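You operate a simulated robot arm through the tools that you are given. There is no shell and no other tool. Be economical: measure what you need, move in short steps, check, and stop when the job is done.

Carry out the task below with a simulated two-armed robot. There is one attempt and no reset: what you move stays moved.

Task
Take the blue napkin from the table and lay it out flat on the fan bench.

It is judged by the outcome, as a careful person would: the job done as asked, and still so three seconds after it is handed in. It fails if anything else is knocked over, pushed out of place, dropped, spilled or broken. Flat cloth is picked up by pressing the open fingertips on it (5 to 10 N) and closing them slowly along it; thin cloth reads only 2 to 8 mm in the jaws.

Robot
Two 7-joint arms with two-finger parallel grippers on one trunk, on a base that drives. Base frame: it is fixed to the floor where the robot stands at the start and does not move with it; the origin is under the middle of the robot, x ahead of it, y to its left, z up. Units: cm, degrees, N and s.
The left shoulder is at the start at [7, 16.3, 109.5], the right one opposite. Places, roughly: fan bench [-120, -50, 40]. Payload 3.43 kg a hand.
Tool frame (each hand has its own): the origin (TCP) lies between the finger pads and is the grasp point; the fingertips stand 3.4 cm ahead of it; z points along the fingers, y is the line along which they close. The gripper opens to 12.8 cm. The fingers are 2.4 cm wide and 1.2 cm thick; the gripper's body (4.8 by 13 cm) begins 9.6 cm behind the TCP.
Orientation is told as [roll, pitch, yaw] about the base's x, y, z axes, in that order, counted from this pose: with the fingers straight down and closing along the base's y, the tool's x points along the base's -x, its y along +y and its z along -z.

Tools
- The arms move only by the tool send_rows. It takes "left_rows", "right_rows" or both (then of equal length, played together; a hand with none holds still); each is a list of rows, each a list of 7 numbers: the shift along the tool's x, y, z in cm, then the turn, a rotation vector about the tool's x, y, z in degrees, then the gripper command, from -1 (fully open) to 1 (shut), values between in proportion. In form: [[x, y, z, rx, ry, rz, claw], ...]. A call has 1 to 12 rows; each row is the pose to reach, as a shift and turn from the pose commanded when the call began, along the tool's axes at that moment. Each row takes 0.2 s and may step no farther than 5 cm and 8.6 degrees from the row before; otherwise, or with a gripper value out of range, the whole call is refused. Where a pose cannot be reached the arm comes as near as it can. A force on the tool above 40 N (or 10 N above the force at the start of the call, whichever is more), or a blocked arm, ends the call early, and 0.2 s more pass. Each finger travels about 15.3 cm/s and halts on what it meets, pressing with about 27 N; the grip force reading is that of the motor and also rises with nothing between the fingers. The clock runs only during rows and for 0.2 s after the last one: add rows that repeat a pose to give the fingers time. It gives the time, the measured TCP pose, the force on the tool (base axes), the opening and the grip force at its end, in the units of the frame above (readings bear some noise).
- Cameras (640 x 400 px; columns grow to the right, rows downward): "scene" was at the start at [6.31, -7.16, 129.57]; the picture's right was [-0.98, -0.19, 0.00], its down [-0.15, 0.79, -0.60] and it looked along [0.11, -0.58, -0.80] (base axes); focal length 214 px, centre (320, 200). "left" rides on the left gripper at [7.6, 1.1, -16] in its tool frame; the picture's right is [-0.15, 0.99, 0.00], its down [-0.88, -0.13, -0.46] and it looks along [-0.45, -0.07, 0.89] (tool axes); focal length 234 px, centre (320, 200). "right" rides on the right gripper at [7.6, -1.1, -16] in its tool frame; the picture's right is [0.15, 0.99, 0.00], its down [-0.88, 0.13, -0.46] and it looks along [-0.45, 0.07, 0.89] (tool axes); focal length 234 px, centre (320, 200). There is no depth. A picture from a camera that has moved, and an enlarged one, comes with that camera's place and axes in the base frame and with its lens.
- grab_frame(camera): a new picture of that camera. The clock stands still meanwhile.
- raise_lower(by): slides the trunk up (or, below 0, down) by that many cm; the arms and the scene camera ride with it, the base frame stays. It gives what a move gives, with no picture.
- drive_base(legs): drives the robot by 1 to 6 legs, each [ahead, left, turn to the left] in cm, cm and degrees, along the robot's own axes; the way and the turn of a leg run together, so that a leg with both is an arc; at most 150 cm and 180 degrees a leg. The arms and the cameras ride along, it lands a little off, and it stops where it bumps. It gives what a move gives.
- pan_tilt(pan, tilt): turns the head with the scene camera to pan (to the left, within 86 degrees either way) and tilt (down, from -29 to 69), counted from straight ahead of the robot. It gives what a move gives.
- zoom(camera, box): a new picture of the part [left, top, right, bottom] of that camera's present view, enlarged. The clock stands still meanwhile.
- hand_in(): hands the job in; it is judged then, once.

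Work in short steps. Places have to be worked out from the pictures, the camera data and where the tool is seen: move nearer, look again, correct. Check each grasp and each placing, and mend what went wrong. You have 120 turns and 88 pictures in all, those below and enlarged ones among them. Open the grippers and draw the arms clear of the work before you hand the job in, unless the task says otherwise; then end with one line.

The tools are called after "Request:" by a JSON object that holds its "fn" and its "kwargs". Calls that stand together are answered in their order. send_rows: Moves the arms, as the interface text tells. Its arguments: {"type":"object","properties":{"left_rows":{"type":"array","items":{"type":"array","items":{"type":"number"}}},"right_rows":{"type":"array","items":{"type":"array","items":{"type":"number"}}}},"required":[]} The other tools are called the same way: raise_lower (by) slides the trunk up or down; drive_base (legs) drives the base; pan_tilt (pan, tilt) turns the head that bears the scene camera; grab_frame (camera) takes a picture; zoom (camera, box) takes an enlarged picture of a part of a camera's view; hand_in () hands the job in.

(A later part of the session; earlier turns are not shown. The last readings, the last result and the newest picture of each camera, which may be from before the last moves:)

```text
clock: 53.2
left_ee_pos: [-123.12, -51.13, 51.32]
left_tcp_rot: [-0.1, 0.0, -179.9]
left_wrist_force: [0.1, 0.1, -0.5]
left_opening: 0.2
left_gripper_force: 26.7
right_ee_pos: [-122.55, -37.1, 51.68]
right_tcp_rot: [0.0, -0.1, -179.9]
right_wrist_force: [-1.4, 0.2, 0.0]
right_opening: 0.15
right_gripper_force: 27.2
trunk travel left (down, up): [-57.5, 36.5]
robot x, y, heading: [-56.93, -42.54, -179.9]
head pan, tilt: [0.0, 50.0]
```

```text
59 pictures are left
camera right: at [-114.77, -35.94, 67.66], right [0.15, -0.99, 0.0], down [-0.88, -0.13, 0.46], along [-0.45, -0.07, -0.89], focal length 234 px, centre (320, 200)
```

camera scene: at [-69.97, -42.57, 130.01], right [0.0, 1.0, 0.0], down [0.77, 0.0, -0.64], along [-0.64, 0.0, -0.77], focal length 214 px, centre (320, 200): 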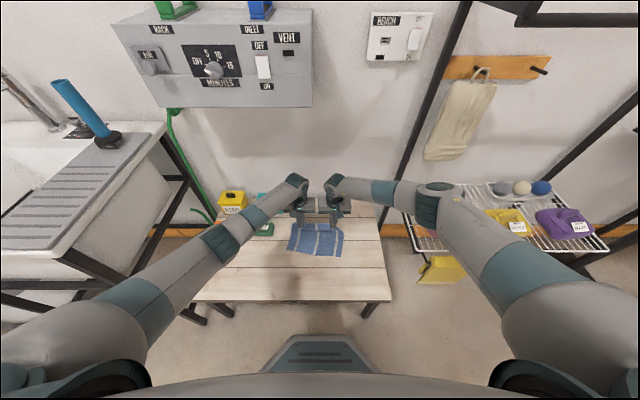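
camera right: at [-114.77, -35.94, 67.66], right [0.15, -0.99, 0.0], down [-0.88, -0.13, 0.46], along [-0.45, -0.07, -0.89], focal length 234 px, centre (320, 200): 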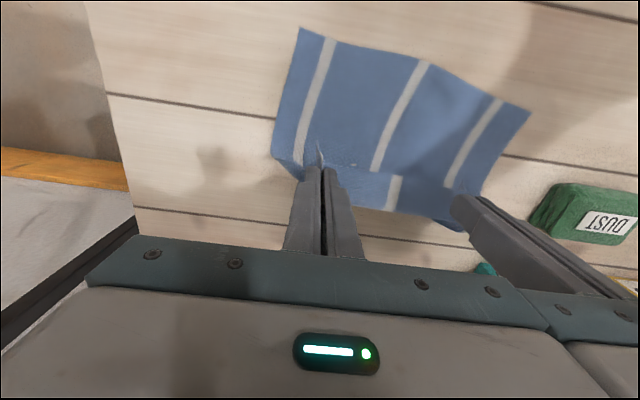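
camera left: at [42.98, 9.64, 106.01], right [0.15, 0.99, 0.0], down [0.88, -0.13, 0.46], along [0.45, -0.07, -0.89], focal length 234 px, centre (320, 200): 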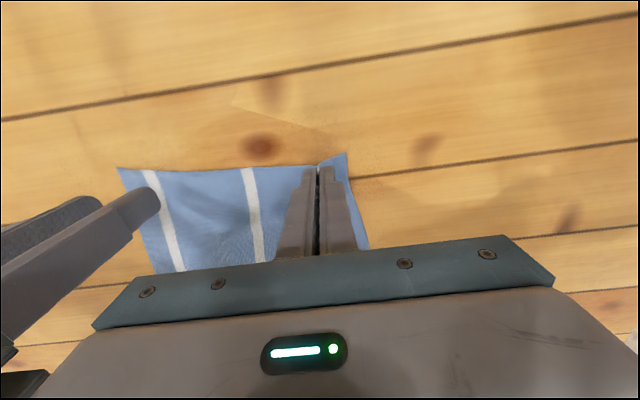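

Laying well: the cloth trails flat toward me. I continue forward 3 cm and down 7.5 cm.

Request:
{"fn": "send_rows", "kwargs": {"left_rows": [[-0.8, 0, 1.5, 0, 0, 0, 1], [-1.5, 0, 3, 0, 0, 0, 1], [-2.1, 0, 4.5, 0, 0, 0, 1], [-2.6, 0, 6, 0, 0, 0, 1], [-3, 0, 7, 0, 0, 0, 1], [-3, 0, 7, 0, 0, 0, 1]], "right_rows": [[-0.8, 0, 1.5, 0, 0, 0, 1], [-1.5, 0, 3, 0, 0, 0, 1], [-2.1, 0, 4.5, 0, 0, 0, 1], [-2.6, 0, 6, 0, 0, 0, 1], [-3, 0, 7.3, 0, 0, 0, 1], [-3, 0, 7.3, 0, 0, 0, 1]]}}

Request:
{"fn": "grab_frame", "kwargs": {"camera": "right"}}

Request:
{"fn": "grab_frame", "kwargs": {"camera": "left"}}

```text
clock: 54.3
left_ee_pos: [-126.39, -50.84, 45.65]
left_tcp_rot: [-0.2, -0.5, -180.0]
left_wrist_force: [4.2, -0.3, 19.7]
left_opening: 0.2
left_gripper_force: 27.1
right_ee_pos: [-125.53, -37.57, 45.6]
right_tcp_rot: [0.2, -0.4, -180.0]
right_wrist_force: [5.8, -0.2, 25.2]
right_opening: 0.17
right_gripper_force: 26.8
trunk travel left (down, up): [-57.5, 36.5]
robot x, y, heading: [-56.59, -42.86, -179.7]
head pan, tilt: [0.0, 50.0]
stopped in row 5 (right hand): the force on the tool passed its limit (the readings are from after the stop); the commanded pose is now the measured one
```

```text
58 pictures are left
camera right: at [-117.7, -36.29, 61.51], right [0.15, -0.99, 0.0], down [-0.88, -0.13, 0.46], along [-0.46, -0.07, -0.89], focal length 234 px, centre (320, 200)
```

right: 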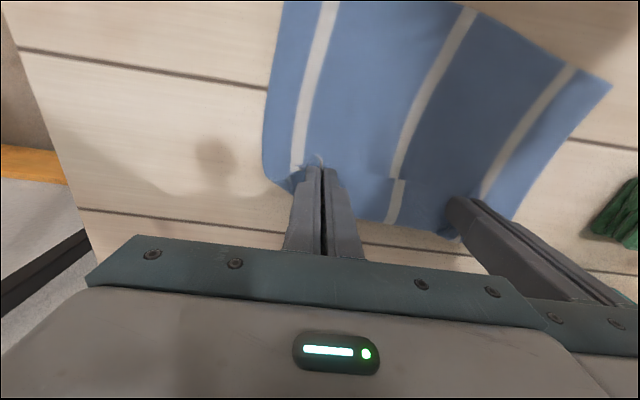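

```text
57 pictures are left
camera left: at [-118.69, -52.06, 61.51], right [-0.15, -0.99, 0.0], down [-0.88, 0.13, 0.46], along [-0.46, 0.07, -0.89], focal length 234 px, centre (320, 200)
```

left: 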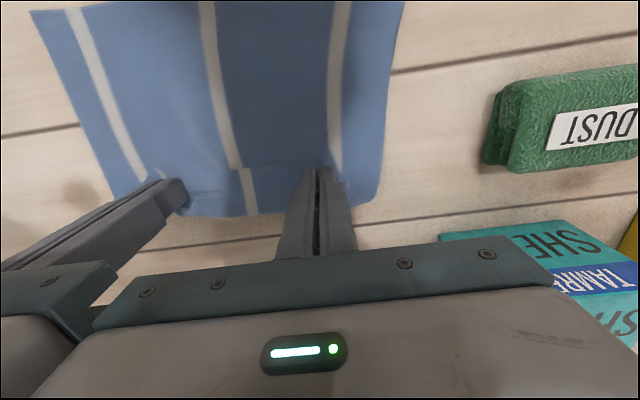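

Contact at z≈45.6, so the bench top is at ≈42. I ease off the pressure, stretch the hands slightly apart, then open slowly to spread the pinched bits.

Request:
{"fn": "send_rows", "kwargs": {"left_rows": [[0, 0, -0.3, 0, 0, 0, 1], [0, 0.3, -0.3, 0, 0, 0, 1], [-0.3, 0.5, -0.3, 0, 0, 0, 1], [-0.3, 0.5, -0.3, 0, 0, 0, 1]], "right_rows": [[0, 0, -0.3, 0, 0, 0, 1], [0, -0.3, -0.3, 0, 0, 0, 1], [-0.3, -0.5, -0.3, 0, 0, 0, 1], [-0.3, -0.5, -0.3, 0, 0, 0, 1]]}}

Request:
{"fn": "zoom", "kwargs": {"camera": "left", "box": [20, 0, 440, 260]}}

```text
clock: 55.3
left_ee_pos: [-126.49, -51.34, 45.72]
left_tcp_rot: [-0.2, -0.5, -180.1]
left_wrist_force: [3.4, 6.1, 14.2]
left_opening: 0.2
left_gripper_force: 27.3
right_ee_pos: [-125.64, -37.08, 45.59]
right_tcp_rot: [0.2, -0.4, -179.8]
right_wrist_force: [2.6, -7.3, 21.7]
right_opening: 0.17
right_gripper_force: 27.3
trunk travel left (down, up): [-57.5, 36.5]
robot x, y, heading: [-57.07, -42.88, -179.9]
head pan, tilt: [0.0, 50.0]
```

```text
1.52 times, centred on (230, 130) of left
camera zoom: at [-118.85, -52.53, 61.53], right [-0.15, -0.99, 0.0], down [-0.88, 0.13, 0.46], along [-0.46, 0.07, -0.89], focal length 357 px, centre (457, 307)
```

zoom: 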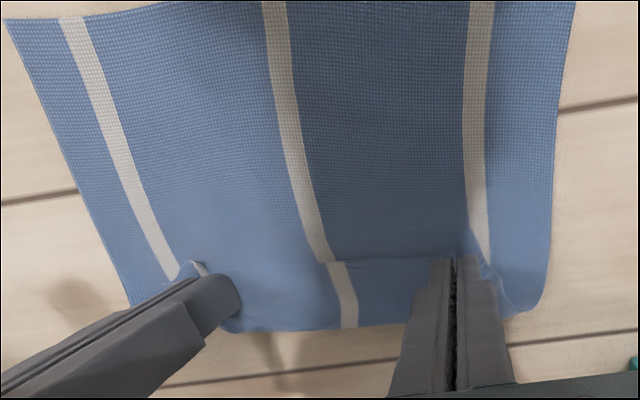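

The hem beyond the pinch lies outward on the bench; good. Now ease pressure a touch and open the fingers slowly.

Request:
{"fn": "send_rows", "kwargs": {"left_rows": [[0, -0.2, -0.1, 0, 0, 0, 1], [0, -0.2, -0.1, 0, 0, 0, 0.93], [0, -0.2, -0.1, 0, 0, 0, 0.86], [0, -0.2, -0.1, 0, 0, 0, 0.79], [0, -0.2, -0.1, 0, 0, 0, 0.72], [0, -0.2, -0.1, 0, 0, 0, 0.65], [0, -0.2, -0.1, 0, 0, 0, 0.58], [0, -0.2, -0.1, 0, 0, 0, 0.51], [0, -0.2, -0.1, 0, 0, 0, 0.44], [0, -0.2, -0.1, 0, 0, 0, 0.4], [0, -0.2, -0.1, 0, 0, 0, 0.4]], "right_rows": [[0, 0.2, -0.15, 0, 0, 0, 1], [0, 0.2, -0.15, 0, 0, 0, 0.93], [0, 0.2, -0.15, 0, 0, 0, 0.86], [0, 0.2, -0.15, 0, 0, 0, 0.79], [0, 0.2, -0.15, 0, 0, 0, 0.72], [0, 0.2, -0.15, 0, 0, 0, 0.65], [0, 0.2, -0.15, 0, 0, 0, 0.58], [0, 0.2, -0.15, 0, 0, 0, 0.51], [0, 0.2, -0.15, 0, 0, 0, 0.44], [0, 0.2, -0.15, 0, 0, 0, 0.4], [0, 0.2, -0.15, 0, 0, 0, 0.4]]}}

Request:
{"fn": "zoom", "kwargs": {"camera": "left", "box": [20, 0, 440, 260]}}

Request:
{"fn": "grab_frame", "kwargs": {"camera": "right"}}

```text
clock: 57.7
left_ee_pos: [-126.48, -51.26, 45.67]
left_tcp_rot: [-0.1, -0.3, -179.9]
left_wrist_force: [-1.5, 5.7, 20.3]
left_opening: 3.41
left_gripper_force: 0.1
right_ee_pos: [-125.59, -37.03, 45.65]
right_tcp_rot: [0.2, -0.3, -179.9]
right_wrist_force: [0.6, -1.6, 1.1]
right_opening: 3.76
right_gripper_force: 0.1
trunk travel left (down, up): [-57.5, 36.5]
robot x, y, heading: [-56.92, -42.49, -179.7]
head pan, tilt: [0.0, 50.0]
```

```text
1.52 times, centred on (230, 130) of left
camera zoom: at [-118.97, -52.38, 61.53], right [-0.15, -0.99, 0.0], down [-0.88, 0.13, 0.46], along [-0.46, 0.07, -0.89], focal length 357 px, centre (457, 307)
```

zoom: 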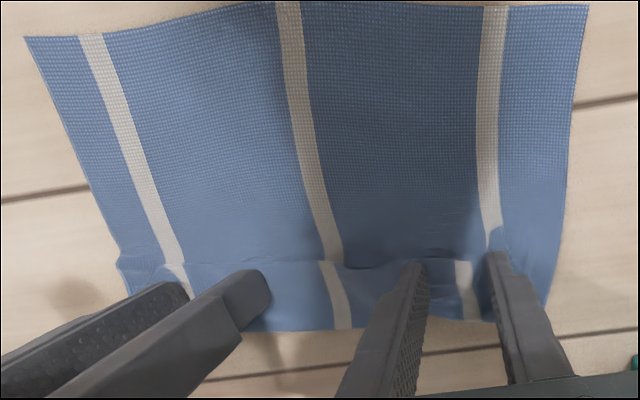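

```text
54 pictures are left
camera right: at [-117.89, -35.91, 61.61], right [0.15, -0.99, 0.0], down [-0.88, -0.13, 0.46], along [-0.46, -0.07, -0.89], focal length 234 px, centre (320, 200)
```

right: 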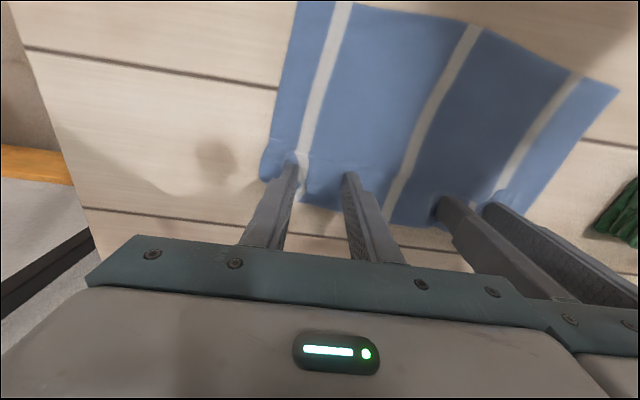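

Released. I lift both hands straight up a little and then back, and look at the cloth.

Request:
{"fn": "send_rows", "kwargs": {"left_rows": [[0, 0, -1, 0, 0, 0, 0.4], [0, 0, -3, 0, 0, 0, 0.4], [0, 0, -6, 0, 0, 0, 0.4], [0, 0, -10, 0, 0, 0, 0.4], [2, 1, -14, 0, 0, 0, 0.4], [4, 2, -18, 0, 0, 0, 0.4], [7, 3, -21, 0, 0, 0, 0.4], [10, 4, -23, 0, 0, 0, 0.4]], "right_rows": [[0, 0, -1, 0, 0, 0, 0.4], [0, 0, -3, 0, 0, 0, 0.4], [0, 0, -6, 0, 0, 0, 0.4], [0, 0, -10, 0, 0, 0, 0.4], [2, -2, -14, 0, 0, 0, 0.4], [4, -4, -18, 0, 0, 0, 0.4], [7, -6, -21, 0, 0, 0, 0.4], [10, -8, -23, 0, 0, 0, 0.4]]}}

Request:
{"fn": "zoom", "kwargs": {"camera": "scene", "box": [220, 180, 400, 300]}}

Request:
{"fn": "grab_frame", "kwargs": {"camera": "left"}}

```text
clock: 59.5
left_ee_pos: [-116.33, -55.43, 68.6]
left_tcp_rot: [0.0, -0.2, -179.9]
left_wrist_force: [0.0, -0.3, 0.4]
left_opening: 3.82
left_gripper_force: 0.2
right_ee_pos: [-115.12, -29.12, 68.35]
right_tcp_rot: [0.1, -0.4, -179.9]
right_wrist_force: [-0.8, 0.2, -0.2]
right_opening: 3.85
right_gripper_force: 0.1
trunk travel left (down, up): [-57.5, 36.5]
robot x, y, heading: [-56.99, -42.71, -179.7]
head pan, tilt: [0.0, 50.0]
```

```text
3.33 times, centred on (310, 240) of scene
camera zoom: at [-69.78, -42.53, 130.03], right [0.0, 1.0, 0.0], down [0.77, 0.0, -0.64], along [-0.64, 0.0, -0.77], focal length 715 px, centre (353, 67)
```

zoom: 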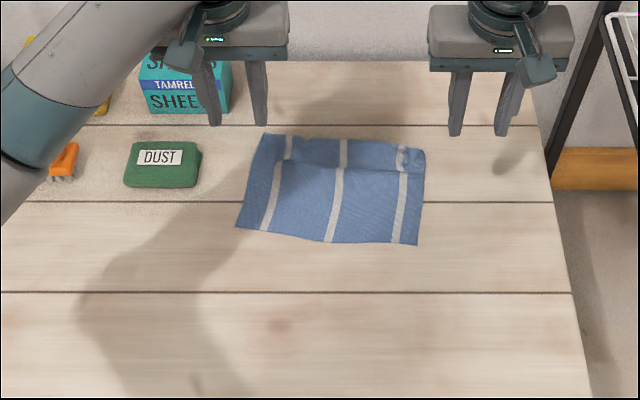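

```text
52 pictures are left
camera left: at [-108.69, -56.55, 84.51], right [-0.14, -0.99, 0.0], down [-0.88, 0.13, 0.46], along [-0.45, 0.07, -0.89], focal length 234 px, centre (320, 200)
```

left: 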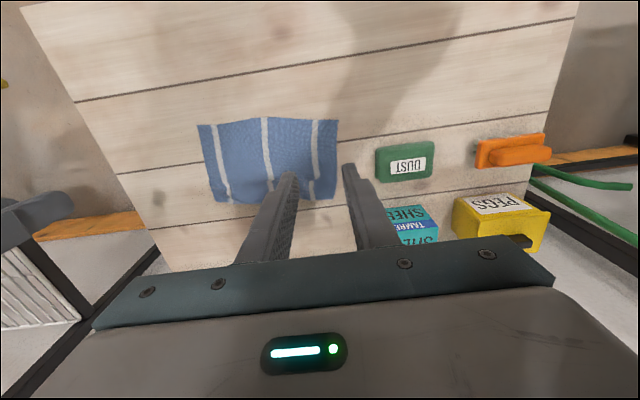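

The far hem has a transverse tuck (depth 17 instead of 22 cm). I zoom closer to understand the fold before smoothing it.

Request:
{"fn": "zoom", "kwargs": {"camera": "scene", "box": [280, 210, 350, 255]}}

Request:
{"fn": "zoom", "kwargs": {"camera": "left", "box": [190, 110, 350, 215]}}

```text
8.89 times, centred on (315, 232) of scene
camera zoom: at [-69.78, -42.53, 130.03], right [0.0, 1.0, 0.0], down [0.77, 0.0, -0.64], along [-0.64, 0.0, -0.77], focal length 1906 px, centre (364, -89)
```

zoom: 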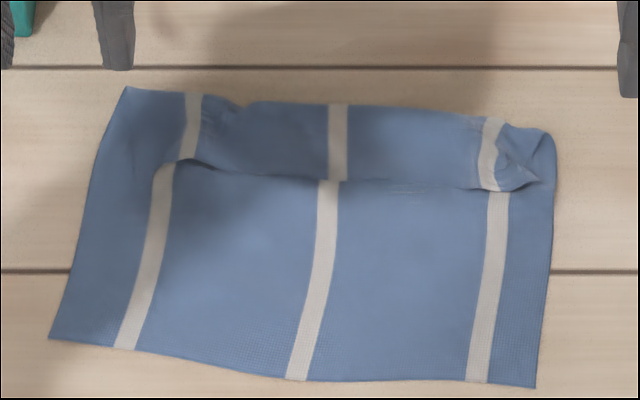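

```text
3.81 times, centred on (270, 162) of left
camera zoom: at [-108.69, -56.55, 84.51], right [-0.14, -0.99, 0.0], down [-0.88, 0.13, 0.46], along [-0.45, 0.07, -0.89], focal length 892 px, centre (510, 343)
```

zoom: 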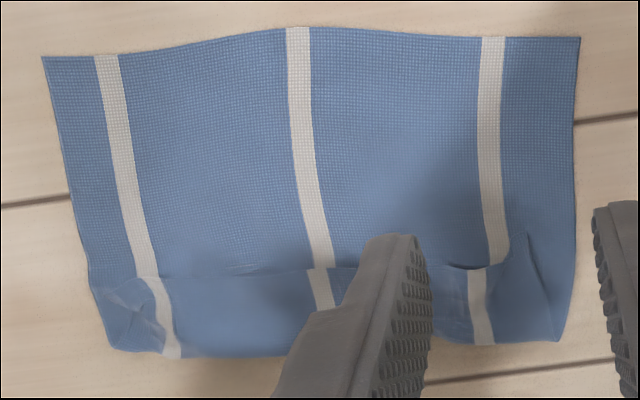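

The strip's smooth texture shows it's the hem folded over on top – it flipped since I laid it the opposite way from the grip. I'll regrasp the front edge (corners ≈(-114.9,-58.4) and (-112.1,-34)), lift so the flap falls open, and re-lay by pulling toward me. First, hover over these corners.

Request:
{"fn": "send_rows", "kwargs": {"left_rows": [[0.2, -0.3, 3, 0, 0, 0, 0.45], [0.5, -0.6, 6, 0, 0, 0, 0.53], [0.5, -1, 9, 0, 0, 0, 0.53], [0.5, -1, 12, 0, 0, 0, 0.53], [0.5, -1, 15, 0, 0, 0, 0.53], [0.5, -1, 18, 0, 0, 0, 0.53], [0.5, -1, 20.5, 0, 0, 0, 0.53], [0.5, -1, 20.5, 0, 0, 0, 0.53]], "right_rows": [[0.5, 3, 3, 0, 0, 0, 0.45], [1, 6, 6, 0, 0, 0, 0.53], [1.5, 8.4, 9, 0, 0, 0, 0.53], [1.5, 8.4, 12, 0, 0, 0, 0.53], [1.5, 8.4, 15, 0, 0, 0, 0.53], [1.5, 8.4, 18, 0, 0, 0, 0.53], [1.5, 8.4, 20.3, 0, 0, 0, 0.53], [1.5, 8.4, 20.3, 0, 0, 0, 0.53]]}}

Request:
{"fn": "grab_frame", "kwargs": {"camera": "left"}}

Request:
{"fn": "grab_frame", "kwargs": {"camera": "right"}}

```text
clock: 61.3
left_ee_pos: [-116.13, -54.4, 47.92]
left_tcp_rot: [-0.1, -0.2, -179.9]
left_wrist_force: [0.2, -0.8, -0.3]
left_opening: 3.0
left_gripper_force: 0.1
right_ee_pos: [-114.11, -37.45, 47.95]
right_tcp_rot: [0.1, -0.2, -179.8]
right_wrist_force: [0.5, -0.4, -0.6]
right_opening: 3.0
right_gripper_force: 0.1
trunk travel left (down, up): [-57.5, 36.5]
robot x, y, heading: [-57.17, -42.54, -179.8]
head pan, tilt: [0.0, 50.0]
```

```text
49 pictures are left
camera left: at [-108.54, -55.49, 63.94], right [-0.15, -0.99, 0.0], down [-0.88, 0.13, 0.46], along [-0.45, 0.07, -0.89], focal length 234 px, centre (320, 200)
```

left: 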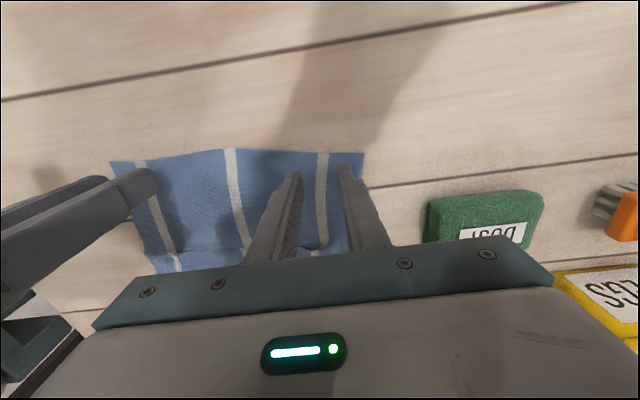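

```text
48 pictures are left
camera right: at [-106.36, -36.22, 63.92], right [0.15, -0.99, 0.0], down [-0.88, -0.13, 0.46], along [-0.45, -0.07, -0.89], focal length 234 px, centre (320, 200)
```

right: 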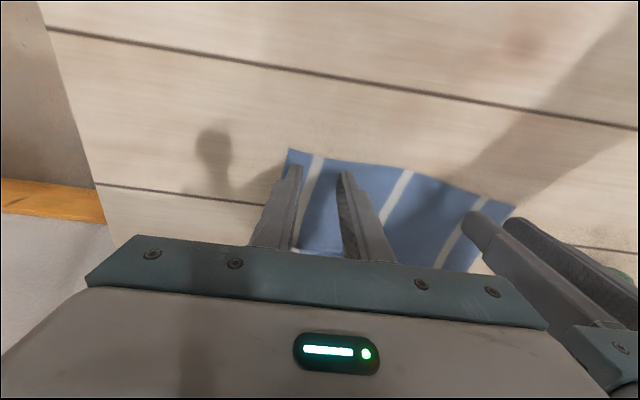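

Both pairs sit just inside the front corners. I lower to contact (z≈45.6).

Request:
{"fn": "send_rows", "kwargs": {"left_rows": [[0, 0, 1.2, 0, 0, 0, 0.53], [0, 0, 1.9, 0, 0, 0, 0.53], [0, 0, 2.2, 0, 0, 0, 0.53], [0, 0, 2.3, 0, 0, 0, 0.53], [0, 0, 2.3, 0, 0, 0, 0.53]], "right_rows": [[0, -0.2, 1.2, 0, 0, 0, 0.53], [0, 0.2, 1.9, 0, 0, 0, 0.53], [0, 0.2, 2.2, 0, 0, 0, 0.53], [0, 0.2, 2.35, 0, 0, 0, 0.53], [0, 0.2, 2.35, 0, 0, 0, 0.53]]}}

```text
clock: 62.5
left_ee_pos: [-116.16, -54.28, 45.5]
left_tcp_rot: [-0.1, -0.1, -179.9]
left_wrist_force: [0.8, 1.2, 1.0]
left_opening: 3.0
left_gripper_force: 0.1
right_ee_pos: [-114.23, -37.67, 45.64]
right_tcp_rot: [0.1, -0.2, -179.9]
right_wrist_force: [0.1, 0.2, 0.6]
right_opening: 3.01
right_gripper_force: 0.1
trunk travel left (down, up): [-57.5, 36.5]
robot x, y, heading: [-57.15, -42.53, -180.0]
head pan, tilt: [0.0, 50.0]
```

Barely touching; press 0.15 cm more.

Request:
{"fn": "send_rows", "kwargs": {"left_rows": [[0, 0, 0.13, 0, 0, 0, 0.53], [0, 0, 0.13, 0, 0, 0, 0.53], [0, 0, 0.13, 0, 0, 0, 0.53]], "right_rows": [[0, 0, 0.15, 0, 0, 0, 0.53], [0, 0, 0.15, 0, 0, 0, 0.53], [0, 0, 0.15, 0, 0, 0, 0.53]]}}

```text
clock: 63.3
left_ee_pos: [-116.01, -54.41, 45.5]
left_tcp_rot: [0.0, -0.2, -179.9]
left_wrist_force: [-0.5, 0.7, 5.8]
left_opening: 3.04
left_gripper_force: 0.0
right_ee_pos: [-114.15, -37.52, 45.58]
right_tcp_rot: [0.1, -0.2, -179.8]
right_wrist_force: [0.6, -0.4, 0.1]
right_opening: 3.0
right_gripper_force: 0.1
trunk travel left (down, up): [-57.5, 36.5]
robot x, y, heading: [-56.99, -42.68, -179.8]
head pan, tilt: [0.0, 50.0]
```

Left 6 N, right not yet; a little more on both.

Request:
{"fn": "send_rows", "kwargs": {"left_rows": [[0, 0, 0.03, 0, 0, 0, 0.53], [0, 0, 0.03, 0, 0, 0, 0.53], [0, 0, 0.03, 0, 0, 0, 0.53]], "right_rows": [[0, 0, 0.12, 0, 0, 0, 0.53], [0, 0, 0.12, 0, 0, 0, 0.53], [0, 0, 0.12, 0, 0, 0, 0.53]]}}

```text
clock: 64.1
left_ee_pos: [-116.13, -54.27, 45.53]
left_tcp_rot: [-0.1, -0.3, -179.8]
left_wrist_force: [2.0, -1.2, 14.3]
left_opening: 3.0
left_gripper_force: 0.1
right_ee_pos: [-114.11, -37.53, 45.55]
right_tcp_rot: [0.1, -0.3, -179.9]
right_wrist_force: [-0.7, 0.7, 1.7]
right_opening: 3.0
right_gripper_force: 0.1
trunk travel left (down, up): [-57.5, 36.5]
robot x, y, heading: [-56.9, -42.69, -179.8]
head pan, tilt: [0.0, 50.0]
```

I add 0.1 cm on the right and close both slowly.

Request:
{"fn": "send_rows", "kwargs": {"left_rows": [[0, 0, 0, 0, 0, 0, 0.55], [0, 0, 0, 0, 0, 0, 0.6], [0, 0, 0, 0, 0, 0, 0.65], [0, 0, 0, 0, 0, 0, 0.7], [0, 0, 0, 0, 0, 0, 0.75], [0, 0, 0, 0, 0, 0, 0.8], [0, 0, 0, 0, 0, 0, 0.85], [0, 0, 0, 0, 0, 0, 0.9], [0, 0, 0, 0, 0, 0, 0.95], [0, 0, 0, 0, 0, 0, 1], [0, 0, 0, 0, 0, 0, 1], [0, 0, 0, 0, 0, 0, 1]], "right_rows": [[0, 0, 0.1, 0, 0, 0, 0.53], [0, 0, 0.1, 0, 0, 0, 0.57], [0, 0, 0.1, 0, 0, 0, 0.62], [0, 0, 0.1, 0, 0, 0, 0.68], [0, 0, 0.1, 0, 0, 0, 0.74], [0, 0, 0.1, 0, 0, 0, 0.8], [0, 0, 0.1, 0, 0, 0, 0.85], [0, 0, 0.1, 0, 0, 0, 0.9], [0, 0, 0.1, 0, 0, 0, 0.95], [0, 0, 0.1, 0, 0, 0, 1], [0, 0, 0.1, 0, 0, 0, 1], [0, 0, 0.1, 0, 0, 0, 1]]}}

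Request:
{"fn": "grab_frame", "kwargs": {"camera": "left"}}

Request:
{"fn": "grab_frame", "kwargs": {"camera": "right"}}

```text
clock: 66.7
left_ee_pos: [-116.0, -54.0, 45.49]
left_tcp_rot: [-0.2, -0.2, -180.1]
left_wrist_force: [1.0, 14.2, 13.4]
left_opening: 0.19
left_gripper_force: 26.7
right_ee_pos: [-114.13, -37.77, 45.47]
right_tcp_rot: [0.3, -0.3, -179.7]
right_wrist_force: [-2.3, -14.6, 6.8]
right_opening: 0.13
right_gripper_force: 27.1
trunk travel left (down, up): [-57.5, 36.5]
robot x, y, heading: [-56.94, -42.86, -180.0]
head pan, tilt: [0.0, 50.0]
```

```text
47 pictures are left
camera left: at [-108.42, -55.33, 61.49], right [-0.15, -0.99, 0.0], down [-0.88, 0.13, 0.46], along [-0.45, 0.07, -0.89], focal length 234 px, centre (320, 200)
```

left: 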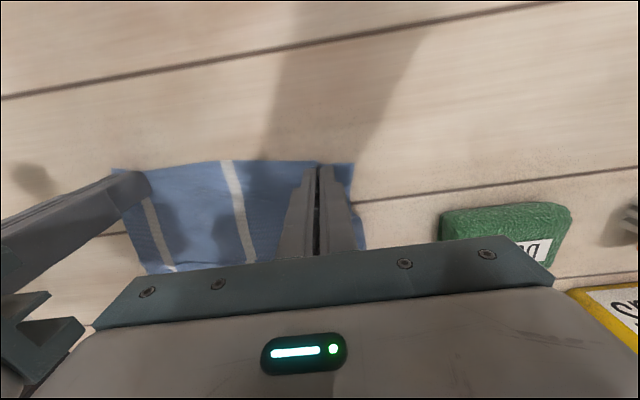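

```text
46 pictures are left
camera right: at [-106.38, -36.57, 61.49], right [0.15, -0.99, 0.0], down [-0.88, -0.13, 0.46], along [-0.46, -0.07, -0.89], focal length 234 px, centre (320, 200)
```

right: 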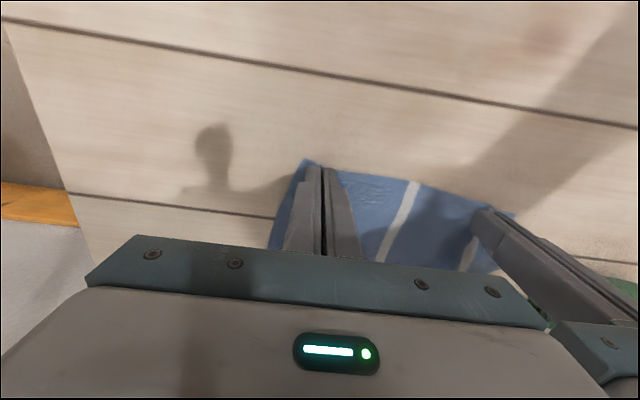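

Both caught. I ease the tension and lift to z≈69, drawing back 5 cm, so the flap hangs open.

Request:
{"fn": "send_rows", "kwargs": {"left_rows": [[0, -0.2, -1, 0, 0, 0, 1], [0, -0.2, -3, 0, 0, 0, 1], [0, -0.2, -5.5, 0, 0, 0, 1], [0.5, -0.2, -8, 0, 0, 0, 1], [1, -0.2, -11, 0, 0, 0, 1], [2, -0.2, -14, 0, 0, 0, 1], [3, -0.2, -17, 0, 0, 0, 1], [4, -0.2, -20, 0, 0, 0, 1], [5, -0.2, -23, 0, 0, 0, 1], [5, -0.2, -24.5, 0, 0, 0, 1], [5, -0.2, -24.5, 0, 0, 0, 1]], "right_rows": [[0, 0.2, -1, 0, 0, 0, 1], [0, 0.2, -3, 0, 0, 0, 1], [0, 0.2, -5.5, 0, 0, 0, 1], [0.5, 0.2, -8, 0, 0, 0, 1], [1, 0.2, -11, 0, 0, 0, 1], [2, 0.2, -14, 0, 0, 0, 1], [3, 0.2, -17, 0, 0, 0, 1], [4, 0.2, -20, 0, 0, 0, 1], [5, 0.2, -23, 0, 0, 0, 1], [5, 0.2, -24.5, 0, 0, 0, 1], [5, 0.2, -24.5, 0, 0, 0, 1]]}}

Request:
{"fn": "zoom", "kwargs": {"camera": "scene", "box": [220, 180, 400, 300]}}

Request:
{"fn": "grab_frame", "kwargs": {"camera": "right"}}

```text
clock: 69.1
left_ee_pos: [-111.12, -54.4, 69.71]
left_tcp_rot: [-0.1, -0.1, -179.9]
left_wrist_force: [0.4, 3.5, -0.4]
left_opening: 0.18
left_gripper_force: 26.5
right_ee_pos: [-109.36, -37.78, 70.01]
right_tcp_rot: [0.1, -0.2, -179.9]
right_wrist_force: [-0.4, -1.8, 0.9]
right_opening: 0.08
right_gripper_force: 27.4
trunk travel left (down, up): [-57.5, 36.5]
robot x, y, heading: [-56.81, -42.47, -179.9]
head pan, tilt: [0.0, 50.0]
```

```text
3.33 times, centred on (310, 240) of scene
camera zoom: at [-69.91, -42.58, 130.02], right [0.0, 1.0, 0.0], down [0.77, 0.0, -0.64], along [-0.64, 0.0, -0.77], focal length 715 px, centre (353, 67)
```

zoom: 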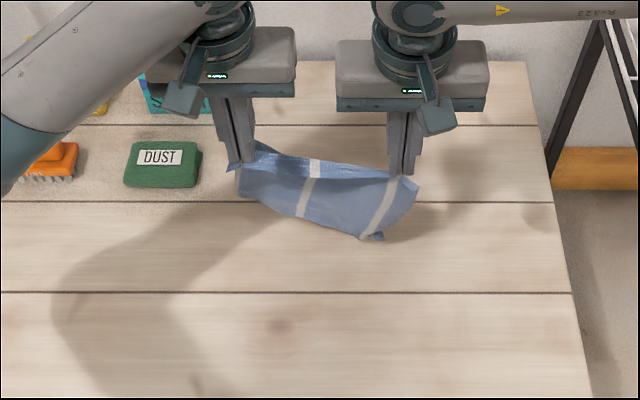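

```text
44 pictures are left
camera right: at [-101.59, -36.62, 85.83], right [0.15, -0.99, 0.0], down [-0.88, -0.13, 0.46], along [-0.45, -0.07, -0.89], focal length 234 px, centre (320, 200)
```

right: 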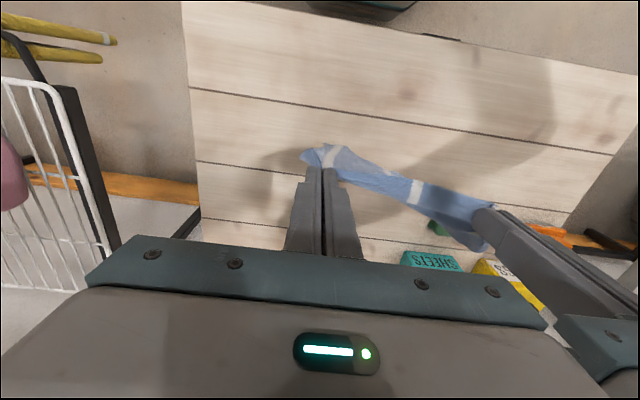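

Still held. I move forward 9 cm at z≈68 (wrists stay below the wall box), so there's room to pull back toward the front.

Request:
{"fn": "send_rows", "kwargs": {"left_rows": [[-2, 0, 0.5, 0, 0, 0, 1], [-4, 0, 1, 0, 0, 0, 1], [-6, 0, 1.2, 0, 0, 0, 1], [-8, 0, 1.2, 0, 0, 0, 1], [-9, 0, 1.2, 0, 0, 0, 1], [-9, 0, 1.2, 0, 0, 0, 1], [-9, 0, 1.2, 0, 0, 0, 1]], "right_rows": [[-2, 0, 0.5, 0, 0, 0, 1], [-4, 0, 1, 0, 0, 0, 1], [-6, 0, 1.5, 0, 0, 0, 1], [-8, 0, 1.5, 0, 0, 0, 1], [-9, 0, 1.5, 0, 0, 0, 1], [-9, 0, 1.5, 0, 0, 0, 1], [-9, 0, 1.5, 0, 0, 0, 1]]}}

Request:
{"fn": "zoom", "kwargs": {"camera": "scene", "box": [200, 120, 400, 260]}}

```text
clock: 70.7
left_ee_pos: [-119.94, -54.18, 68.67]
left_tcp_rot: [0.0, -0.2, -179.9]
left_wrist_force: [0.9, 1.2, 0.2]
left_opening: 0.2
left_gripper_force: 27.6
right_ee_pos: [-118.18, -37.82, 68.32]
right_tcp_rot: [0.1, -0.2, -179.8]
right_wrist_force: [-1.0, 0.4, 0.1]
right_opening: 0.08
right_gripper_force: 26.5
trunk travel left (down, up): [-57.5, 36.5]
robot x, y, heading: [-56.97, -42.66, -180.1]
head pan, tilt: [0.0, 50.0]
```

```text
2.86 times, centred on (300, 190) of scene
camera zoom: at [-69.93, -42.58, 130.01], right [0.0, 1.0, 0.0], down [0.77, 0.0, -0.64], along [-0.64, 0.0, -0.77], focal length 613 px, centre (377, 229)
```

zoom: 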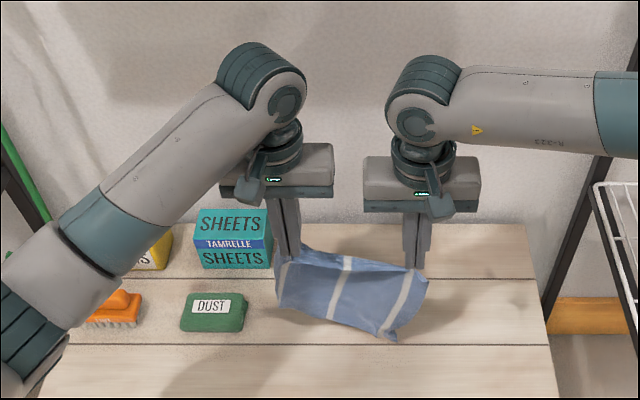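

The left lower part looks shorter – the flap seems still folded there. I shake the cloth fore and aft to open it.

Request:
{"fn": "send_rows", "kwargs": {"left_rows": [[4, 0, -1, 0, 0, 0, 1], [8, 0, -2, 0, 0, 0, 1], [3.5, 0, -3, 0, 0, 0, 1], [8, 0, -3, 0, 0, 0, 1], [3.5, 0, -3, 0, 0, 0, 1], [8, 0, -3, 0, 0, 0, 1], [8, 0, -7, 0, 0, 0, 1], [8, 0, -3, 0, 0, 0, 1], [8, 0, -7, 0, 0, 0, 1], [8, 0, -3, 0, 0, 0, 1], [8, 0, -3, 0, 0, 0, 1], [8, 0, -3, 0, 0, 0, 1]], "right_rows": [[4, 0, -1, 0, 0, 0, 1], [8, 0, -2, 0, 0, 0, 1], [3.5, 0, -3, 0, 0, 0, 1], [8, 0, -3, 0, 0, 0, 1], [3.5, 0, -3, 0, 0, 0, 1], [8, 0, -3, 0, 0, 0, 1], [8, 0, -7, 0, 0, 0, 1], [8, 0, -3, 0, 0, 0, 1], [8, 0, -7, 0, 0, 0, 1], [8, 0, -3, 0, 0, 0, 1], [8, 0, -3, 0, 0, 0, 1], [8, 0, -3, 0, 0, 0, 1]]}}

Request:
{"fn": "zoom", "kwargs": {"camera": "scene", "box": [240, 180, 380, 270]}}

```text
clock: 73.3
left_ee_pos: [-112.06, -53.91, 71.8]
left_tcp_rot: [0.0, -0.1, -179.9]
left_wrist_force: [-0.3, 2.4, -0.6]
left_opening: 0.21
left_gripper_force: 26.6
right_ee_pos: [-110.09, -37.39, 71.41]
right_tcp_rot: [0.0, -0.2, -180.0]
right_wrist_force: [-0.6, -2.5, 0.2]
right_opening: 0.08
right_gripper_force: 26.7
trunk travel left (down, up): [-57.5, 36.5]
robot x, y, heading: [-57.41, -42.9, -179.8]
head pan, tilt: [0.0, 50.0]
```

```text
4.44 times, centred on (310, 225) of scene
camera zoom: at [-69.99, -42.58, 130.01], right [0.0, 1.0, 0.0], down [0.77, 0.0, -0.64], along [-0.64, 0.0, -0.77], focal length 953 px, centre (364, 89)
```

zoom: 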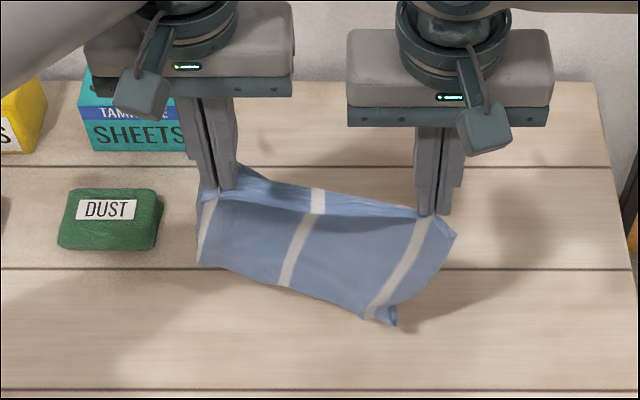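

Shape is roughly hanging; I'll lay it now: forward and down until the lower edge touches, then pull back toward me while sinking.

Request:
{"fn": "send_rows", "kwargs": {"left_rows": [[-4, 0, 2, 0, 0, 0, 1], [-8, 0, 4, 0, 0, 0, 1], [-8.5, 0, 5.5, 0, 0, 0, 1], [-6.5, 0, 6.5, 0, 0, 0, 1], [-4.5, 0, 7.5, 0, 0, 0, 1], [-2.5, 0, 8.3, 0, 0, 0, 1], [-0.5, 0, 9.2, 0, 0, 0, 1], [1.5, 0, 10.3, 0, 0, 0, 1], [3.2, 0, 11.5, 0, 0, 0, 1], [4.7, 0, 13, 0, 0, 0, 1], [6, 0, 14.5, 0, 0, 0, 1], [7.2, 0, 16.2, 0, 0, 0, 1]], "right_rows": [[-4, 0, 2, 0, 0, 0, 1], [-8, 0, 4, 0, 0, 0, 1], [-8.5, 0, 5.5, 0, 0, 0, 1], [-6.5, 0, 6.5, 0, 0, 0, 1], [-4.5, 0, 7.5, 0, 0, 0, 1], [-2.5, 0, 8.3, 0, 0, 0, 1], [-0.5, 0, 9.2, 0, 0, 0, 1], [1.5, 0, 10.3, 0, 0, 0, 1], [3.2, 0, 11.5, 0, 0, 0, 1], [4.7, 0, 13, 0, 0, 0, 1], [6, 0, 14.5, 0, 0, 0, 1], [7.2, 0, 16, 0, 0, 0, 1]]}}

Request:
{"fn": "zoom", "kwargs": {"camera": "scene", "box": [220, 180, 400, 300]}}

Request:
{"fn": "grab_frame", "kwargs": {"camera": "right"}}

```text
clock: 75.9
left_ee_pos: [-104.68, -53.99, 55.51]
left_tcp_rot: [-0.1, -0.2, -179.9]
left_wrist_force: [-1.1, 1.0, 0.8]
left_opening: 0.19
left_gripper_force: 27.1
right_ee_pos: [-102.98, -37.84, 55.3]
right_tcp_rot: [0.1, -0.2, -179.9]
right_wrist_force: [-0.3, 0.3, -1.0]
right_opening: 0.09
right_gripper_force: 26.5
trunk travel left (down, up): [-57.5, 36.5]
robot x, y, heading: [-56.78, -42.51, -179.8]
head pan, tilt: [0.0, 50.0]
```

```text
3.33 times, centred on (310, 240) of scene
camera zoom: at [-69.89, -42.57, 130.03], right [0.0, 1.0, 0.0], down [0.77, 0.0, -0.64], along [-0.64, 0.0, -0.77], focal length 715 px, centre (353, 67)
```

zoom: 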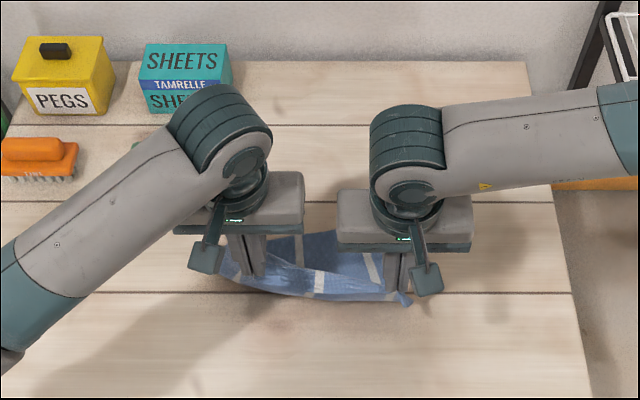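

```text
40 pictures are left
camera right: at [-95.31, -36.67, 71.28], right [0.15, -0.99, 0.0], down [-0.88, -0.13, 0.46], along [-0.45, -0.07, -0.89], focal length 234 px, centre (320, 200)
```

right: 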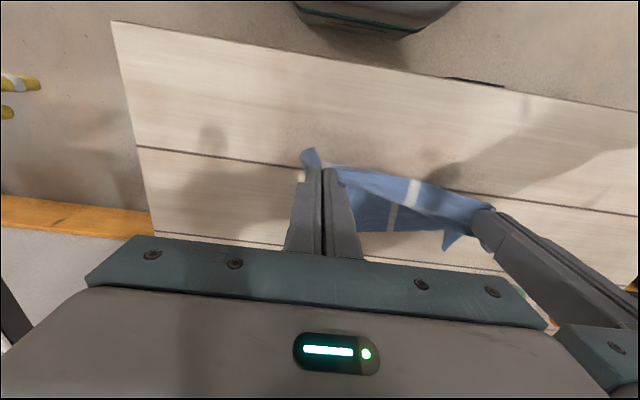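

The cloth lies forward of the hands as wanted. Finish the arc down to just above contact.

Request:
{"fn": "send_rows", "kwargs": {"left_rows": [[1.3, 0, 1.8, 0, 0, 0, 1], [2.4, 0, 3.6, 0, 0, 0, 1], [3.4, 0, 5.4, 0, 0, 0, 1], [4.3, 0, 7.2, 0, 0, 0, 1], [5, 0, 8.8, 0, 0, 0, 1], [5.5, 0, 9.6, 0, 0, 0, 1], [5.5, 0, 9.6, 0, 0, 0, 1]], "right_rows": [[1.3, 0, 1.8, 0, 0, 0, 1], [2.4, 0, 3.6, 0, 0, 0, 1], [3.4, 0, 5.4, 0, 0, 0, 1], [4.3, 0, 7.2, 0, 0, 0, 1], [5, 0, 8.8, 0, 0, 0, 1], [5.5, 0, 9.5, 0, 0, 0, 1], [5.5, 0, 9.5, 0, 0, 0, 1]]}}

Request:
{"fn": "grab_frame", "kwargs": {"camera": "scene"}}

Request:
{"fn": "grab_frame", "kwargs": {"camera": "left"}}

```text
clock: 77.5
left_ee_pos: [-99.53, -54.03, 45.82]
left_tcp_rot: [-0.2, -0.2, -179.8]
left_wrist_force: [0.5, 0.9, 0.7]
left_opening: 0.17
left_gripper_force: 27.1
right_ee_pos: [-97.55, -37.87, 45.98]
right_tcp_rot: [0.1, -0.2, -179.8]
right_wrist_force: [0.0, -0.2, 0.4]
right_opening: 0.11
right_gripper_force: 26.8
trunk travel left (down, up): [-57.5, 36.5]
robot x, y, heading: [-57.35, -42.76, -179.8]
head pan, tilt: [0.0, 50.0]
```

```text
39 pictures are left
camera scene: at [-69.91, -42.58, 130.02], right [0.0, 1.0, 0.0], down [0.77, 0.0, -0.64], along [-0.64, 0.0, -0.77], focal length 214 px, centre (320, 200)
```

scene: 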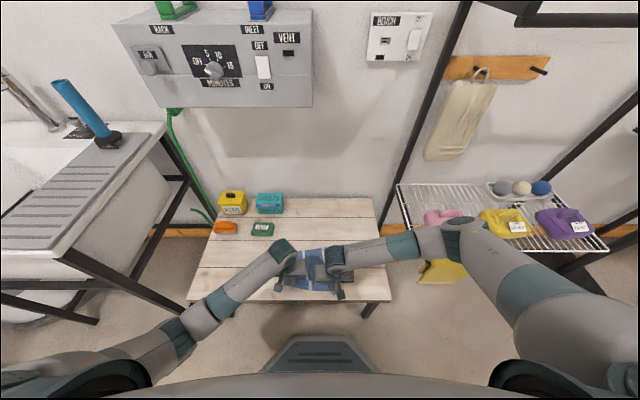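

```text
38 pictures are left
camera left: at [-91.93, -55.22, 61.86], right [-0.14, -0.99, 0.0], down [-0.88, 0.13, 0.46], along [-0.45, 0.07, -0.89], focal length 234 px, centre (320, 200)
```

left: 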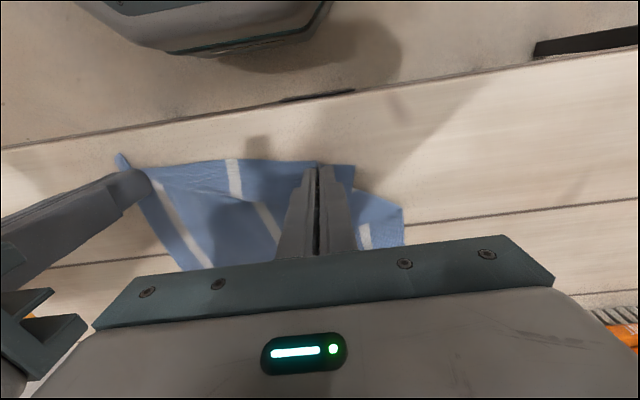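

Now press lightly and open slowly to spread the pinches.

Request:
{"fn": "send_rows", "kwargs": {"left_rows": [[0.3, 0.3, 0.1, 0, 0, 0, 1], [0.3, 0.3, 0.25, 0, 0, 0, 1], [0.3, 0.3, 0.25, 0, 0, 0, 0.9], [0.3, 0.3, 0.25, 0, 0, 0, 0.83], [0.3, 0.3, 0.25, 0, 0, 0, 0.76], [0.3, 0.3, 0.25, 0, 0, 0, 0.69], [0.3, 0.3, 0.25, 0, 0, 0, 0.62], [0.3, 0.3, 0.25, 0, 0, 0, 0.55], [0.3, 0.3, 0.25, 0, 0, 0, 0.48], [0.3, 0.3, 0.25, 0, 0, 0, 0.4], [0.3, 0.3, 0.25, 0, 0, 0, 0.4]], "right_rows": [[0.3, -0.3, 0.2, 0, 0, 0, 1], [0.3, -0.3, 0.4, 0, 0, 0, 1], [0.3, -0.3, 0.4, 0, 0, 0, 0.9], [0.3, -0.3, 0.4, 0, 0, 0, 0.83], [0.3, -0.3, 0.4, 0, 0, 0, 0.76], [0.3, -0.3, 0.4, 0, 0, 0, 0.69], [0.3, -0.3, 0.4, 0, 0, 0, 0.62], [0.3, -0.3, 0.4, 0, 0, 0, 0.55], [0.3, -0.3, 0.4, 0, 0, 0, 0.48], [0.3, -0.3, 0.4, 0, 0, 0, 0.4], [0.3, -0.3, 0.4, 0, 0, 0, 0.4]]}}

```text
clock: 79.2
left_ee_pos: [-99.13, -54.29, 45.71]
left_tcp_rot: [-0.2, -0.3, -180.0]
left_wrist_force: [0.5, 0.1, 0.2]
left_opening: 2.88
left_gripper_force: 0.0
right_ee_pos: [-97.46, -37.55, 45.48]
right_tcp_rot: [0.0, -0.3, -179.9]
right_wrist_force: [2.9, 3.8, 20.4]
right_opening: 2.7
right_gripper_force: 0.1
trunk travel left (down, up): [-57.5, 36.5]
robot x, y, heading: [-57.16, -42.53, -180.1]
head pan, tilt: [0.0, 50.0]
stopped in row 8 (right hand): the force on the tool passed its limit (the readings are from after the stop); the commanded pose is now the measured one
```

Released mostly. I lift both hands up and spread them sideways to view the cloth.

Request:
{"fn": "send_rows", "kwargs": {"left_rows": [[0, 0, -0.5, 0, 0, 0, 0.4], [0, 0, -2, 0, 0, 0, 0.4], [0, 0, -5, 0, 0, 0, 0.4], [0, 1, -9, 0, 0, 0, 0.4], [0, 4, -12, 0, 0, 0, 0.4], [0, 7, -15, 0, 0, 0, 0.4], [0, 10, -18, 0, 0, 0, 0.4], [0, 13, -21, 0, 0, 0, 0.4]], "right_rows": [[0, 0, -0.5, 0, 0, 0, 0.4], [0, 0, -2, 0, 0, 0, 0.4], [0, 0, -5, 0, 0, 0, 0.4], [0, -1, -9, 0, 0, 0, 0.4], [0, -4, -12, 0, 0, 0, 0.4], [0, -7, -15, 0, 0, 0, 0.4], [0, -10, -18, 0, 0, 0, 0.4], [0, -13, -21, 0, 0, 0, 0.4]]}}

Request:
{"fn": "zoom", "kwargs": {"camera": "scene", "box": [240, 210, 400, 310]}}

```text
clock: 81.0
left_ee_pos: [-98.95, -67.68, 66.74]
left_tcp_rot: [-0.1, -0.2, -180.0]
left_wrist_force: [0.7, -0.1, -0.1]
left_opening: 3.81
left_gripper_force: 0.1
right_ee_pos: [-97.12, -24.4, 66.66]
right_tcp_rot: [0.0, -0.2, -179.7]
right_wrist_force: [0.3, -0.5, -0.3]
right_opening: 3.84
right_gripper_force: 0.0
trunk travel left (down, up): [-57.5, 36.5]
robot x, y, heading: [-57.29, -42.65, -180.0]
head pan, tilt: [0.0, 50.0]
```

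```text
4.00 times, centred on (320, 260) of scene
camera zoom: at [-69.8, -42.57, 130.02], right [0.0, 1.0, 0.0], down [0.77, 0.0, -0.64], along [-0.64, 0.0, -0.77], focal length 858 px, centre (320, -40)
```

zoom: 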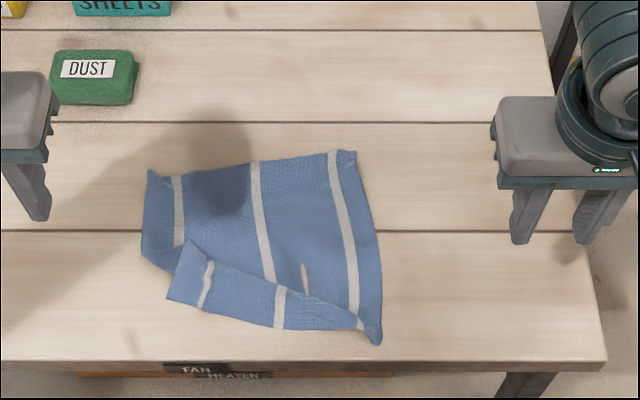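

The far flap opened, but the front got a Z-tuck. The far edge is now clean, so I'll grip the far corners (≈(-112.6,-61.6), (-114.9,-38.6)), lift, and lay it forward like the first, good pass – this time the hem lies on the matching side. Hover first.

Request:
{"fn": "send_rows", "kwargs": {"left_rows": [[-3, -2, 0, 0, 0, 0, 0.45], [-6, -4, 0, 0, 0, 0, 0.53], [-9, -6, 0, 0, 0, 0, 0.53], [-11, -8, 2, 0, 0, 0, 0.53], [-12.5, -9.7, 4, 0, 0, 0, 0.53], [-12.5, -9.7, 8, 0, 0, 0, 0.53], [-12.5, -9.7, 12, 0, 0, 0, 0.53], [-12.5, -9.7, 15.5, 0, 0, 0, 0.53], [-12.5, -9.7, 18.5, 0, 0, 0, 0.53], [-12.5, -9.7, 18.5, 0, 0, 0, 0.53]], "right_rows": [[-3, 3.5, 0, 0, 0, 0, 0.45], [-6, 7, 0, 0, 0, 0, 0.53], [-9, 10.5, 0, 0, 0, 0, 0.53], [-12, 14, 2, 0, 0, 0, 0.53], [-14.5, 17, 4, 0, 0, 0, 0.53], [-16.1, 17.6, 8, 0, 0, 0, 0.53], [-16.1, 17.6, 12, 0, 0, 0, 0.53], [-16.1, 17.6, 15.5, 0, 0, 0, 0.53], [-16.1, 17.6, 18.5, 0, 0, 0, 0.53], [-16.1, 17.6, 18.5, 0, 0, 0, 0.53]]}}

Request:
{"fn": "grab_frame", "kwargs": {"camera": "left"}}

Request:
{"fn": "grab_frame", "kwargs": {"camera": "right"}}

```text
refused: row 4 steps farther than a row can; nothing moved
```

```text
36 pictures are left
camera left: at [-91.29, -68.86, 82.76], right [-0.14, -0.99, 0.0], down [-0.88, 0.13, 0.46], along [-0.45, 0.07, -0.89], focal length 234 px, centre (320, 200)
```

left: 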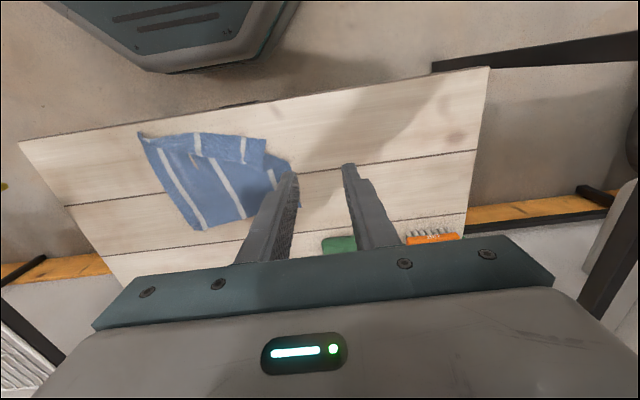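

```text
35 pictures are left
camera right: at [-89.42, -23.24, 82.62], right [0.15, -0.99, 0.0], down [-0.88, -0.13, 0.46], along [-0.45, -0.07, -0.89], focal length 234 px, centre (320, 200)
```

right: 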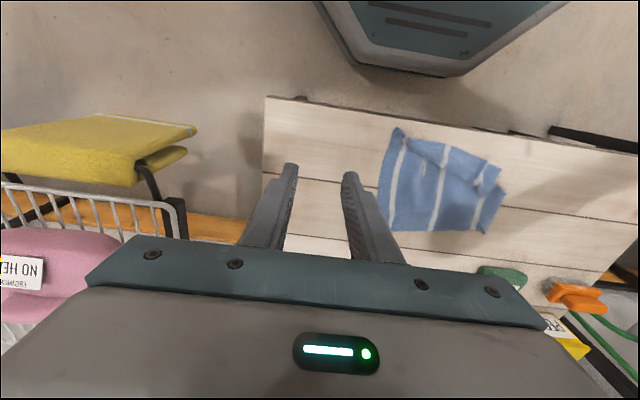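

A step was slightly too long; I resend with smaller steps (right corner re-estimated near y≈-40).

Request:
{"fn": "send_rows", "kwargs": {"left_rows": [[-3, -2, 0, 0, 0, 0, 0.45], [-6, -4, 0, 0, 0, 0, 0.53], [-9, -6, 0, 0, 0, 0, 0.53], [-11, -8, 1, 0, 0, 0, 0.53], [-12.5, -9.7, 3, 0, 0, 0, 0.53], [-12.5, -9.7, 6, 0, 0, 0, 0.53], [-12.5, -9.7, 9, 0, 0, 0, 0.53], [-12.5, -9.7, 12.5, 0, 0, 0, 0.53], [-12.5, -9.7, 15.5, 0, 0, 0, 0.53], [-12.5, -9.7, 17, 0, 0, 0, 0.53], [-12.5, -9.7, 17, 0, 0, 0, 0.53]], "right_rows": [[-3, 3.5, 0, 0, 0, 0, 0.45], [-6, 7, 0, 0, 0, 0, 0.53], [-9, 10.5, 0, 0, 0, 0, 0.53], [-12, 14, 1, 0, 0, 0, 0.53], [-14.5, 17, 3, 0, 0, 0, 0.53], [-16.5, 18.6, 6, 0, 0, 0, 0.53], [-16.5, 18.6, 9, 0, 0, 0, 0.53], [-16.5, 18.6, 12.5, 0, 0, 0, 0.53], [-16.5, 18.6, 15.5, 0, 0, 0, 0.53], [-16.5, 18.6, 17, 0, 0, 0, 0.53], [-16.5, 18.6, 17, 0, 0, 0, 0.53]]}}

Request:
{"fn": "grab_frame", "kwargs": {"camera": "left"}}

Request:
{"fn": "grab_frame", "kwargs": {"camera": "right"}}

```text
clock: 83.5
left_ee_pos: [-111.65, -57.52, 49.78]
left_tcp_rot: [-0.2, -0.2, -179.8]
left_wrist_force: [0.1, -0.1, -0.5]
left_opening: 3.03
left_gripper_force: 0.0
right_ee_pos: [-113.71, -43.12, 49.64]
right_tcp_rot: [-0.1, -0.3, -179.9]
right_wrist_force: [0.9, 0.0, 0.2]
right_opening: 3.03
right_gripper_force: 0.0
trunk travel left (down, up): [-57.5, 36.5]
robot x, y, heading: [-57.11, -42.87, -180.0]
head pan, tilt: [0.0, 50.0]
```

```text
34 pictures are left
camera left: at [-104.03, -58.73, 65.71], right [-0.15, -0.99, 0.0], down [-0.88, 0.13, 0.46], along [-0.45, 0.07, -0.89], focal length 234 px, centre (320, 200)
```

left: 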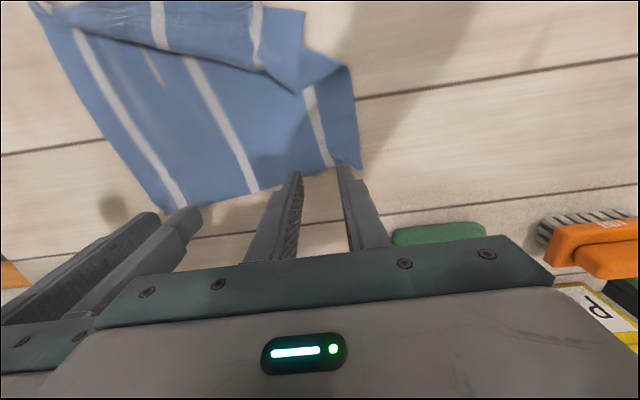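

```text
33 pictures are left
camera right: at [-105.93, -41.95, 65.57], right [0.15, -0.99, 0.0], down [-0.88, -0.13, 0.46], along [-0.45, -0.07, -0.89], focal length 234 px, centre (320, 200)
```

right: 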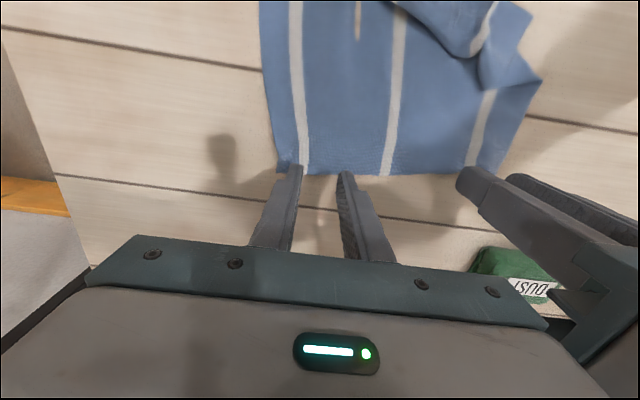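

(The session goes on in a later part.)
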